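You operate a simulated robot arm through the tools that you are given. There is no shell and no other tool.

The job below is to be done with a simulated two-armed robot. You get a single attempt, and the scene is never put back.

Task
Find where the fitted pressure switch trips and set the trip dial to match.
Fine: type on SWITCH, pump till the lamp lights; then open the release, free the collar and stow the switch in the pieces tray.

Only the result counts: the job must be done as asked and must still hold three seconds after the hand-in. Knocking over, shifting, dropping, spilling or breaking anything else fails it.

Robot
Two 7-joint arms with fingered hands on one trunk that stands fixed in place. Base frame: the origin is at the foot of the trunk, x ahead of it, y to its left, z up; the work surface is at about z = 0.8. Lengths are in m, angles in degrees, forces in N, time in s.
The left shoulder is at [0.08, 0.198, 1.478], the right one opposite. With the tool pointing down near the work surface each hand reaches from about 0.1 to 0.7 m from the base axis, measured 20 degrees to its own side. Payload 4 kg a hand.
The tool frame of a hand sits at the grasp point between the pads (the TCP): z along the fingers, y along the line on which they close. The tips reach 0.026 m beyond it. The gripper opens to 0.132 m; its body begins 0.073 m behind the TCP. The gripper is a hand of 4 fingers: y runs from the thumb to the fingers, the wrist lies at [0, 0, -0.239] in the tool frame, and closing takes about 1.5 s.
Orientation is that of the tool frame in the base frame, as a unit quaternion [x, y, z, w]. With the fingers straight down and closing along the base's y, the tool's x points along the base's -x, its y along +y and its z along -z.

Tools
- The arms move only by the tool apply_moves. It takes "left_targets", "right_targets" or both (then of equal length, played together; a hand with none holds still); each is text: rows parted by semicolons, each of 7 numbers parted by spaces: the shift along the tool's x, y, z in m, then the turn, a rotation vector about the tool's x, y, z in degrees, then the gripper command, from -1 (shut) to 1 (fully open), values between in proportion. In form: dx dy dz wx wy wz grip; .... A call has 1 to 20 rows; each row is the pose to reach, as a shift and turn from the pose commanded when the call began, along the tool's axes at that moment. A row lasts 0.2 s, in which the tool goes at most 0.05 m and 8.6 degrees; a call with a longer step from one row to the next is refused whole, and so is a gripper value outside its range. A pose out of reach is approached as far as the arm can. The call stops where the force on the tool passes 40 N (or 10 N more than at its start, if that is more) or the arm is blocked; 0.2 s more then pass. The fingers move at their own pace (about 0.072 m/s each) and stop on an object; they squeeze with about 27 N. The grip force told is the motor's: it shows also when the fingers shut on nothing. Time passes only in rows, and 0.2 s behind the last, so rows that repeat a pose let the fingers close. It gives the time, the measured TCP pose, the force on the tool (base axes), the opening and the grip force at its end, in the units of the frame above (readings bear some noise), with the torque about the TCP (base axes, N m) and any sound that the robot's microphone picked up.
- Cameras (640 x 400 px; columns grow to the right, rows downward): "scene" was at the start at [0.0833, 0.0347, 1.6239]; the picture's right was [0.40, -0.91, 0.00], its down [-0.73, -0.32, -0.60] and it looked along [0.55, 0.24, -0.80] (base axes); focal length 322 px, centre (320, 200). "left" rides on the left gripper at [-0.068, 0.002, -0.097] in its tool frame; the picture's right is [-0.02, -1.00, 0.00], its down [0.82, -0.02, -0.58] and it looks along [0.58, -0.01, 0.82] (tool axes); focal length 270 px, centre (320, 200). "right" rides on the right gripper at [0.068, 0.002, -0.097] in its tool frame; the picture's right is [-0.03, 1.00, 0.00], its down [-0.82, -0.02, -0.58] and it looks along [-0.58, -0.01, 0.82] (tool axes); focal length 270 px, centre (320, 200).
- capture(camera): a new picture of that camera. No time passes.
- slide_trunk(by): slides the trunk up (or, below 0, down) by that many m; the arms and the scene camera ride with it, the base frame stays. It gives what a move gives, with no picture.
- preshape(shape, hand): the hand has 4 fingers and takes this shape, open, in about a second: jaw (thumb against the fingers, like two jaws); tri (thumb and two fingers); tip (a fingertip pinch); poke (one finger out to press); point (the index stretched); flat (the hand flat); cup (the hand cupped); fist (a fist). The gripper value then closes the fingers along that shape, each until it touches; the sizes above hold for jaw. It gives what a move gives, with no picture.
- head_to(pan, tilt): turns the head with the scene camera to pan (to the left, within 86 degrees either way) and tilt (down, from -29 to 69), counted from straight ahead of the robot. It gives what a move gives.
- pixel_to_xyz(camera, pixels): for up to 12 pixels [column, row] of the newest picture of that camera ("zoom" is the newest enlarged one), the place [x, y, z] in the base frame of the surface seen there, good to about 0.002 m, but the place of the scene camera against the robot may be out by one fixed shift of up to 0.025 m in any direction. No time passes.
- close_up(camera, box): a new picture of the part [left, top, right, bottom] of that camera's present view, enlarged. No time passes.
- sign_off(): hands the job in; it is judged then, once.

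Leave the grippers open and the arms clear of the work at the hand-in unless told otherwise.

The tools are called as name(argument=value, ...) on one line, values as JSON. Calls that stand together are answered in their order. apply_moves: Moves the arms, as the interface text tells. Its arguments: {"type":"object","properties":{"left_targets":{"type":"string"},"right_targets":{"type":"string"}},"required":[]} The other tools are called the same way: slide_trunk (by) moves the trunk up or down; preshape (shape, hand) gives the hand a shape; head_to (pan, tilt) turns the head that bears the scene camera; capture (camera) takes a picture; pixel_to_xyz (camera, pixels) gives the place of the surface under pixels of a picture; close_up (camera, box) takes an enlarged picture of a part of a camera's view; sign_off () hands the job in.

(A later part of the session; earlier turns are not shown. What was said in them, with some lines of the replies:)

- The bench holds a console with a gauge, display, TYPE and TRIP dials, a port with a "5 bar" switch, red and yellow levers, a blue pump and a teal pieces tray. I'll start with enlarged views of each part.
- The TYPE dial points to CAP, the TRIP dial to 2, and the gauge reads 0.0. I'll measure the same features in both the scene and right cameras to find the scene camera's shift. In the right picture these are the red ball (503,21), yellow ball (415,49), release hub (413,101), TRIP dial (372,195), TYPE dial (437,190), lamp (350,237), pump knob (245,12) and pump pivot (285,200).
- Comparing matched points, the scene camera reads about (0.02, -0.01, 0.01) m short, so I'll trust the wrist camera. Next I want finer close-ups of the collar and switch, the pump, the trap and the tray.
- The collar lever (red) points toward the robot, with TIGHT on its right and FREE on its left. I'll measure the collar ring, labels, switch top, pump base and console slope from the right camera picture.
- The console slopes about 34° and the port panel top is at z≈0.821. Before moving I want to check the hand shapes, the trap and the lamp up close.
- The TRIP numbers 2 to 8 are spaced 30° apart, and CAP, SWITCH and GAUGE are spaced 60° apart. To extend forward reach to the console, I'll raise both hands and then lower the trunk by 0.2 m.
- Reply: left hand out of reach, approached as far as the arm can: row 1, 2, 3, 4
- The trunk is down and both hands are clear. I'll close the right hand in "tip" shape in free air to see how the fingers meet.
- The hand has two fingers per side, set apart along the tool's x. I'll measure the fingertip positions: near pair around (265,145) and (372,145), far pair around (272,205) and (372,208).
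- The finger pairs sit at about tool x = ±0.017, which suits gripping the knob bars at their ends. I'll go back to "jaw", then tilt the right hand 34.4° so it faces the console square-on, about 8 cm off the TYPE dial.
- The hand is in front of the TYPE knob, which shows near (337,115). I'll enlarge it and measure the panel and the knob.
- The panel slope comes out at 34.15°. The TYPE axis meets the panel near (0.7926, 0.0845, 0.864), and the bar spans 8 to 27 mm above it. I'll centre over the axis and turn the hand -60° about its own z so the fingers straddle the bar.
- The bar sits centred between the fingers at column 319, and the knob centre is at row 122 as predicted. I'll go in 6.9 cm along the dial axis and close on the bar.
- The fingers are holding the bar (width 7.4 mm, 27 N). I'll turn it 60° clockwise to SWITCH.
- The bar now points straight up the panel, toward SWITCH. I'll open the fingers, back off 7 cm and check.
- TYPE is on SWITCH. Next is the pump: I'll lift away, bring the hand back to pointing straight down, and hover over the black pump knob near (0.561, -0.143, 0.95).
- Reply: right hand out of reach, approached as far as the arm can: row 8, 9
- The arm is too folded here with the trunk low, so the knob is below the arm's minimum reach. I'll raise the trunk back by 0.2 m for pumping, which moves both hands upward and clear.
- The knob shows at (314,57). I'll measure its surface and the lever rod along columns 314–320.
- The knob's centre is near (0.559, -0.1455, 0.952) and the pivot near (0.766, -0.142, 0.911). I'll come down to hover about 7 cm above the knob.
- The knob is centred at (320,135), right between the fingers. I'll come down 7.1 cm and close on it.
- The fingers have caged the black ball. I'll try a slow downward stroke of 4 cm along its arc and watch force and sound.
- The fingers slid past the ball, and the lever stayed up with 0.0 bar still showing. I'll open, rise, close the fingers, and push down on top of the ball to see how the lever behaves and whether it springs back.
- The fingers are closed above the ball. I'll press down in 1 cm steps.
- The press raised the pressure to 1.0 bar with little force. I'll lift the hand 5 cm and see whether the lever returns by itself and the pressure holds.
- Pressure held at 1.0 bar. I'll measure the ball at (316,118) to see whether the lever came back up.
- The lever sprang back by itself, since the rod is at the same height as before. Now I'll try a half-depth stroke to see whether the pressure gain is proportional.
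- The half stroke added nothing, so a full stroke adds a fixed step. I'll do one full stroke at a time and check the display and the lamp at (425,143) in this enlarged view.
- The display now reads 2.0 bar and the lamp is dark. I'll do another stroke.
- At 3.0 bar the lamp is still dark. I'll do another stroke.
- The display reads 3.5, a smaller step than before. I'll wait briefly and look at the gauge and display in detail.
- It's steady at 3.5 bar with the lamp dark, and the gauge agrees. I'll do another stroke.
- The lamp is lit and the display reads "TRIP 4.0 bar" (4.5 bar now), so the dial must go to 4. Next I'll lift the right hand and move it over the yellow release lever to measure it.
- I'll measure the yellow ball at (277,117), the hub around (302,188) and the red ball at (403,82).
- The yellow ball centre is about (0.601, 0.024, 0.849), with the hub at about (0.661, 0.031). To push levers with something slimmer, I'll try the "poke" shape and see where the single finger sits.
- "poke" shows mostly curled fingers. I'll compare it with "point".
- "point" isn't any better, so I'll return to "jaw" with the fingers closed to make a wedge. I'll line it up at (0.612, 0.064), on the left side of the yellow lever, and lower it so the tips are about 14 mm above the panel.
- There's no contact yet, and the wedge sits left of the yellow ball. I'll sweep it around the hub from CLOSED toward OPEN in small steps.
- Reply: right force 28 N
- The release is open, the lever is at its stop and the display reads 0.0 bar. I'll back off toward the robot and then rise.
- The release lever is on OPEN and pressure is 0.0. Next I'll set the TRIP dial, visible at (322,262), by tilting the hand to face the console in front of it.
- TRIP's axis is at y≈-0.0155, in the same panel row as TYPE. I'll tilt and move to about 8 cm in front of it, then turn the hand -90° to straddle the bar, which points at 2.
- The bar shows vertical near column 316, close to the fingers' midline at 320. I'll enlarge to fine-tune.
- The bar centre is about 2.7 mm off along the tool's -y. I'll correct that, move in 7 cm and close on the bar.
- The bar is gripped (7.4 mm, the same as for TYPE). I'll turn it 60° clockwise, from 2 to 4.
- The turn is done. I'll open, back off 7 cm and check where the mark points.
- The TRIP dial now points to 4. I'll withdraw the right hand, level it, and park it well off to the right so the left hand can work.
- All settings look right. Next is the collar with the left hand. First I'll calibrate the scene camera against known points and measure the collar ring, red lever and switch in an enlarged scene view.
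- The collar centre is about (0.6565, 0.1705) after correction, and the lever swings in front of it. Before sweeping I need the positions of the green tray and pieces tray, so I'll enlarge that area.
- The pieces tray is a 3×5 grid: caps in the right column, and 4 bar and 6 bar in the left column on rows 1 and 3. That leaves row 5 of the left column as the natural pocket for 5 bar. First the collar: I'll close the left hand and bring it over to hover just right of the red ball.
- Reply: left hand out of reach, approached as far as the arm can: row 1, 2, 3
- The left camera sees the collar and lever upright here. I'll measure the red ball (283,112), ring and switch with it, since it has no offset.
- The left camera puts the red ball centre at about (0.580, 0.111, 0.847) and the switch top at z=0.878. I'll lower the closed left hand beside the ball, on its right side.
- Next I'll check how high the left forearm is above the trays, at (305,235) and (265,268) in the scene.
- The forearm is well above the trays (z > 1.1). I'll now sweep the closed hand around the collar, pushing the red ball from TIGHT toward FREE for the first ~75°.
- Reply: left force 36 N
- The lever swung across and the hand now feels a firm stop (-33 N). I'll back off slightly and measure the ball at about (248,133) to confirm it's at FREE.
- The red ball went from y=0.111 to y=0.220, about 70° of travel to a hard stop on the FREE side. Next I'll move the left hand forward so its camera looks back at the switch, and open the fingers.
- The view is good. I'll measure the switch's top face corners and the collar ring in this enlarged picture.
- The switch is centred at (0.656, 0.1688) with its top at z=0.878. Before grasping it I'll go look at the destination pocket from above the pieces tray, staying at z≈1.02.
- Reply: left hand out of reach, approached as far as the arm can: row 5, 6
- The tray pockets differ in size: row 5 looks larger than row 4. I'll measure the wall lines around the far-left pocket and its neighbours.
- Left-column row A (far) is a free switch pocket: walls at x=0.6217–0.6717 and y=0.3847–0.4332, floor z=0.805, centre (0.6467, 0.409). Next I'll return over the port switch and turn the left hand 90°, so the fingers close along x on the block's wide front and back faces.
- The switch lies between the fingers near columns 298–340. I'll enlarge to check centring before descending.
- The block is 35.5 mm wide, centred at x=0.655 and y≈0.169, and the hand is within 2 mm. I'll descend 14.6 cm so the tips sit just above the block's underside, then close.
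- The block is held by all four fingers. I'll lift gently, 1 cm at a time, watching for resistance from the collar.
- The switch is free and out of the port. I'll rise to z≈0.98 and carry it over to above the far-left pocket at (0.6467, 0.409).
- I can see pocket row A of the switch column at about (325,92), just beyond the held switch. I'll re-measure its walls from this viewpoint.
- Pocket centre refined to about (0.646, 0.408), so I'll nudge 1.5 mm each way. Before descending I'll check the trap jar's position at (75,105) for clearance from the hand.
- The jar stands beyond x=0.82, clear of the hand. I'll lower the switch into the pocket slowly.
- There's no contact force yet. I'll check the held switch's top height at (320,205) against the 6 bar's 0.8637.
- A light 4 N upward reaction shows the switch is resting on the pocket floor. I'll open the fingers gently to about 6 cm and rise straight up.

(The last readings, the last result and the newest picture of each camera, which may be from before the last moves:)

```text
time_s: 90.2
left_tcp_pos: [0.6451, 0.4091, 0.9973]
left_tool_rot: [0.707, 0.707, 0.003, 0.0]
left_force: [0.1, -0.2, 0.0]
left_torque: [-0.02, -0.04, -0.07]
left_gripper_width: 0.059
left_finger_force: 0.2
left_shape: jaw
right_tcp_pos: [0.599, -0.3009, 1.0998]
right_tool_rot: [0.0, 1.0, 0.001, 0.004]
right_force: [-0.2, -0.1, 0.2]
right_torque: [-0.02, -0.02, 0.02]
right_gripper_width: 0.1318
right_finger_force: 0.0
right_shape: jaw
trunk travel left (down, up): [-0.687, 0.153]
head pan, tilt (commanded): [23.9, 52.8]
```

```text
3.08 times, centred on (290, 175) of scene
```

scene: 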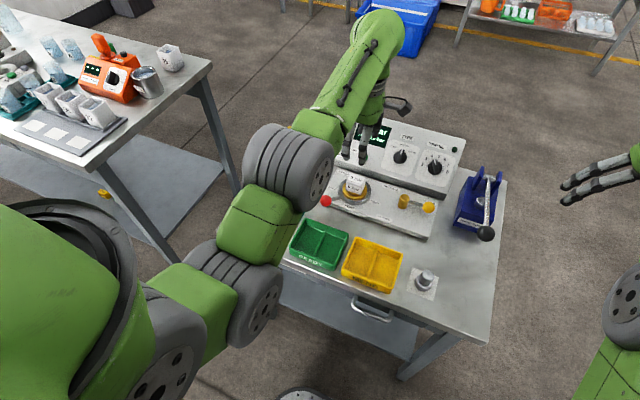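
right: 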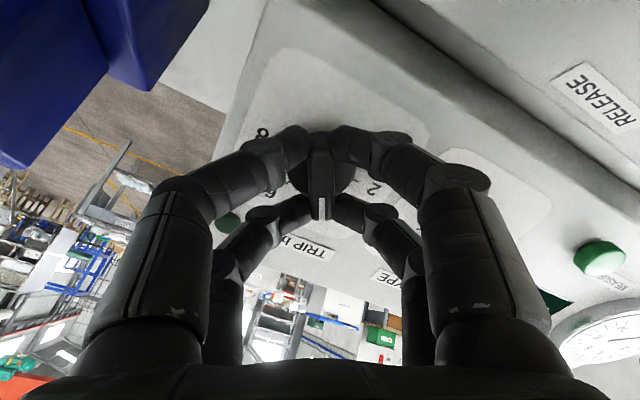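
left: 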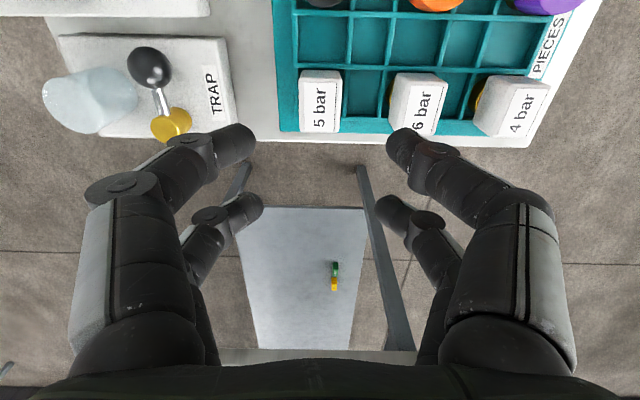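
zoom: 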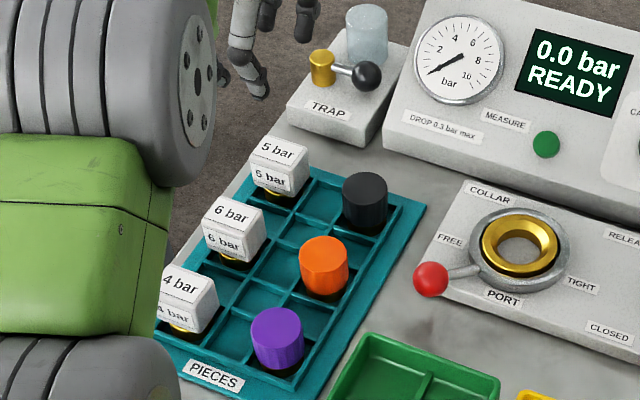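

The 5 bar switch stands upright in its pocket beside 6 bar and 4 bar. I'll check its pose, then bring the left arm up and out to the left while turning it back and opening fully.

pixel_to_xyz(camera="left", pixels=[[305, 90], [335, 90], [320, 120], [320, 80], [412, 85], [430, 120]])

apply_moves(left_targets="0 0 -0.04 0 0 0 0; 0 0 -0.08 0 0 -7.5 0.3; 0.02 -0.01 -0.1 0 0 -15 0.6; 0.04 -0.02 -0.1 0 0 -22.5 1; 0.06 -0.03 -0.1 0 0 -30 1; 0.08 -0.04 -0.1 0 0 -37.5 1; 0.1 -0.05 -0.1 0 0 -45 1; 0.1 -0.06 -0.1 0 0 -52.5 1; 0.1 -0.06 -0.1 0 0 -60 1; 0.1 -0.06 -0.1 0 0 -67.5 1; 0.1 -0.06 -0.1 0 0 -75 1; 0.1 -0.06 -0.1 0 0 -82.5 1; 0.1 -0.06 -0.1 0 0 -90 1; 0.1 -0.06 -0.1 0 0 -90 1")

capture(camera="scene")

close_up(camera="scene", box=[220, 100, 380, 250])

close_up(camera="scene", box=[320, 100, 510, 245])

```text
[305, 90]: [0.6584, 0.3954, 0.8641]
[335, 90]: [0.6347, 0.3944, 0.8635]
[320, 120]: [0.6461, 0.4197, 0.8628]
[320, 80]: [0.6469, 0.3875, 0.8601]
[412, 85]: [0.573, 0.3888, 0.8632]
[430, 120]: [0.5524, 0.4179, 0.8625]
```

```text
time_s: 93.2
left_tcp_pos: [0.5832, 0.509, 1.0985]
left_tool_rot: [-0.001, 1.0, 0.002, 0.002]
left_force: [-0.9, 0.0, 0.2]
left_torque: [-0.01, 0.03, 0.0]
left_gripper_width: 0.1318
left_finger_force: 0.1
left_shape: jaw
right_tcp_pos: [0.5984, -0.3016, 1.1013]
right_tool_rot: [0.0, 1.0, 0.001, 0.004]
right_force: [0.4, 0.1, 0.1]
right_torque: [0.0, -0.02, -0.02]
right_gripper_width: 0.1319
right_finger_force: 0.0
right_shape: jaw
trunk travel left (down, up): [-0.687, 0.153]
head pan, tilt (commanded): [23.9, 52.8]
```

```text
taken
```

scene: 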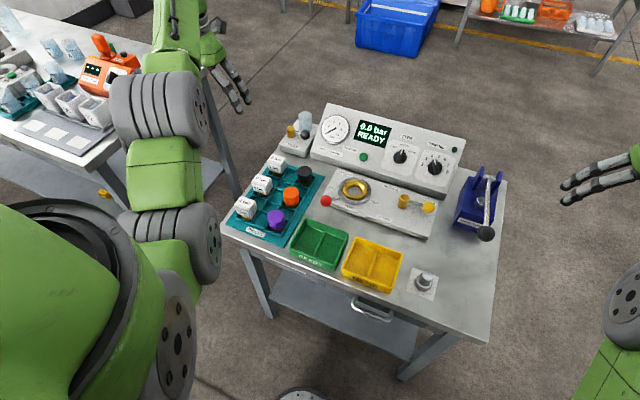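

```text
2.67 times, centred on (300, 175) of scene
```

zoom: 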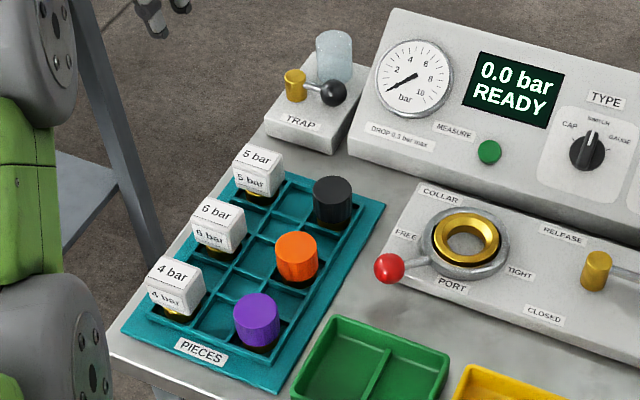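

```text
2.76 times, centred on (415, 172) of scene
```

zoom: 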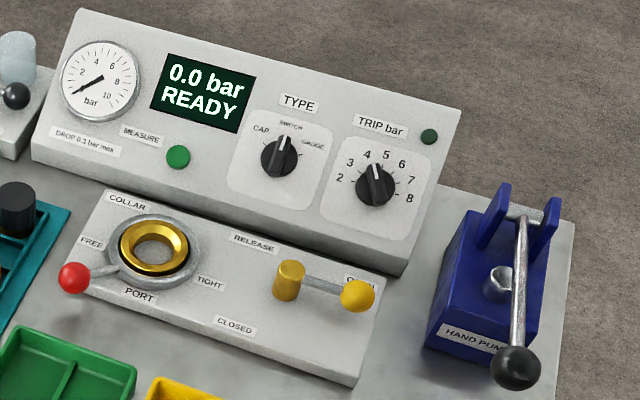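

All states look right. One last close look at the TRIP and TYPE dials before handing in.

close_up(camera="scene", box=[385, 135, 465, 195])

```text
6.67 times, centred on (425, 165) of scene
```

zoom: 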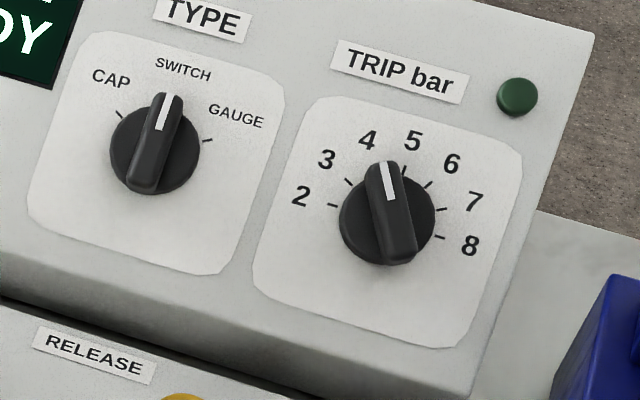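

TRIP points at 4, with the 3 and 5 ticks visible on either side, and TYPE is on SWITCH. The release is open, the collar is free, the switch is stowed, and both hands are open and clear. I'm handing in.

sign_off()

```text
The job is handed in.
```

The fitted "5 bar" switch trips at 4.0 bar, and the trip dial is now set to 4. I've handed the job in, but I haven't been told how it was judged.

- **Finding the trip point:** with TYPE on SWITCH, I pumped one stroke at a time. The lamp was dark at 3.5 bar and lit on the next stroke, when the display read 4.5 bar and "TRIP 4.0 bar".
- **Release and collar:** the release lever is on OPEN and the pressure is back to 0.0 bar. I pushed the collar lever from TIGHT to its stop on the FREE side.
- **Switch:** it stands upright in the pieces tray, in the free far-left pocket in line with the 4 bar and 6 bar switches.
- **Rest of the bench:** I saw nothing else shifted or knocked, and both hands ended open and clear of the work.
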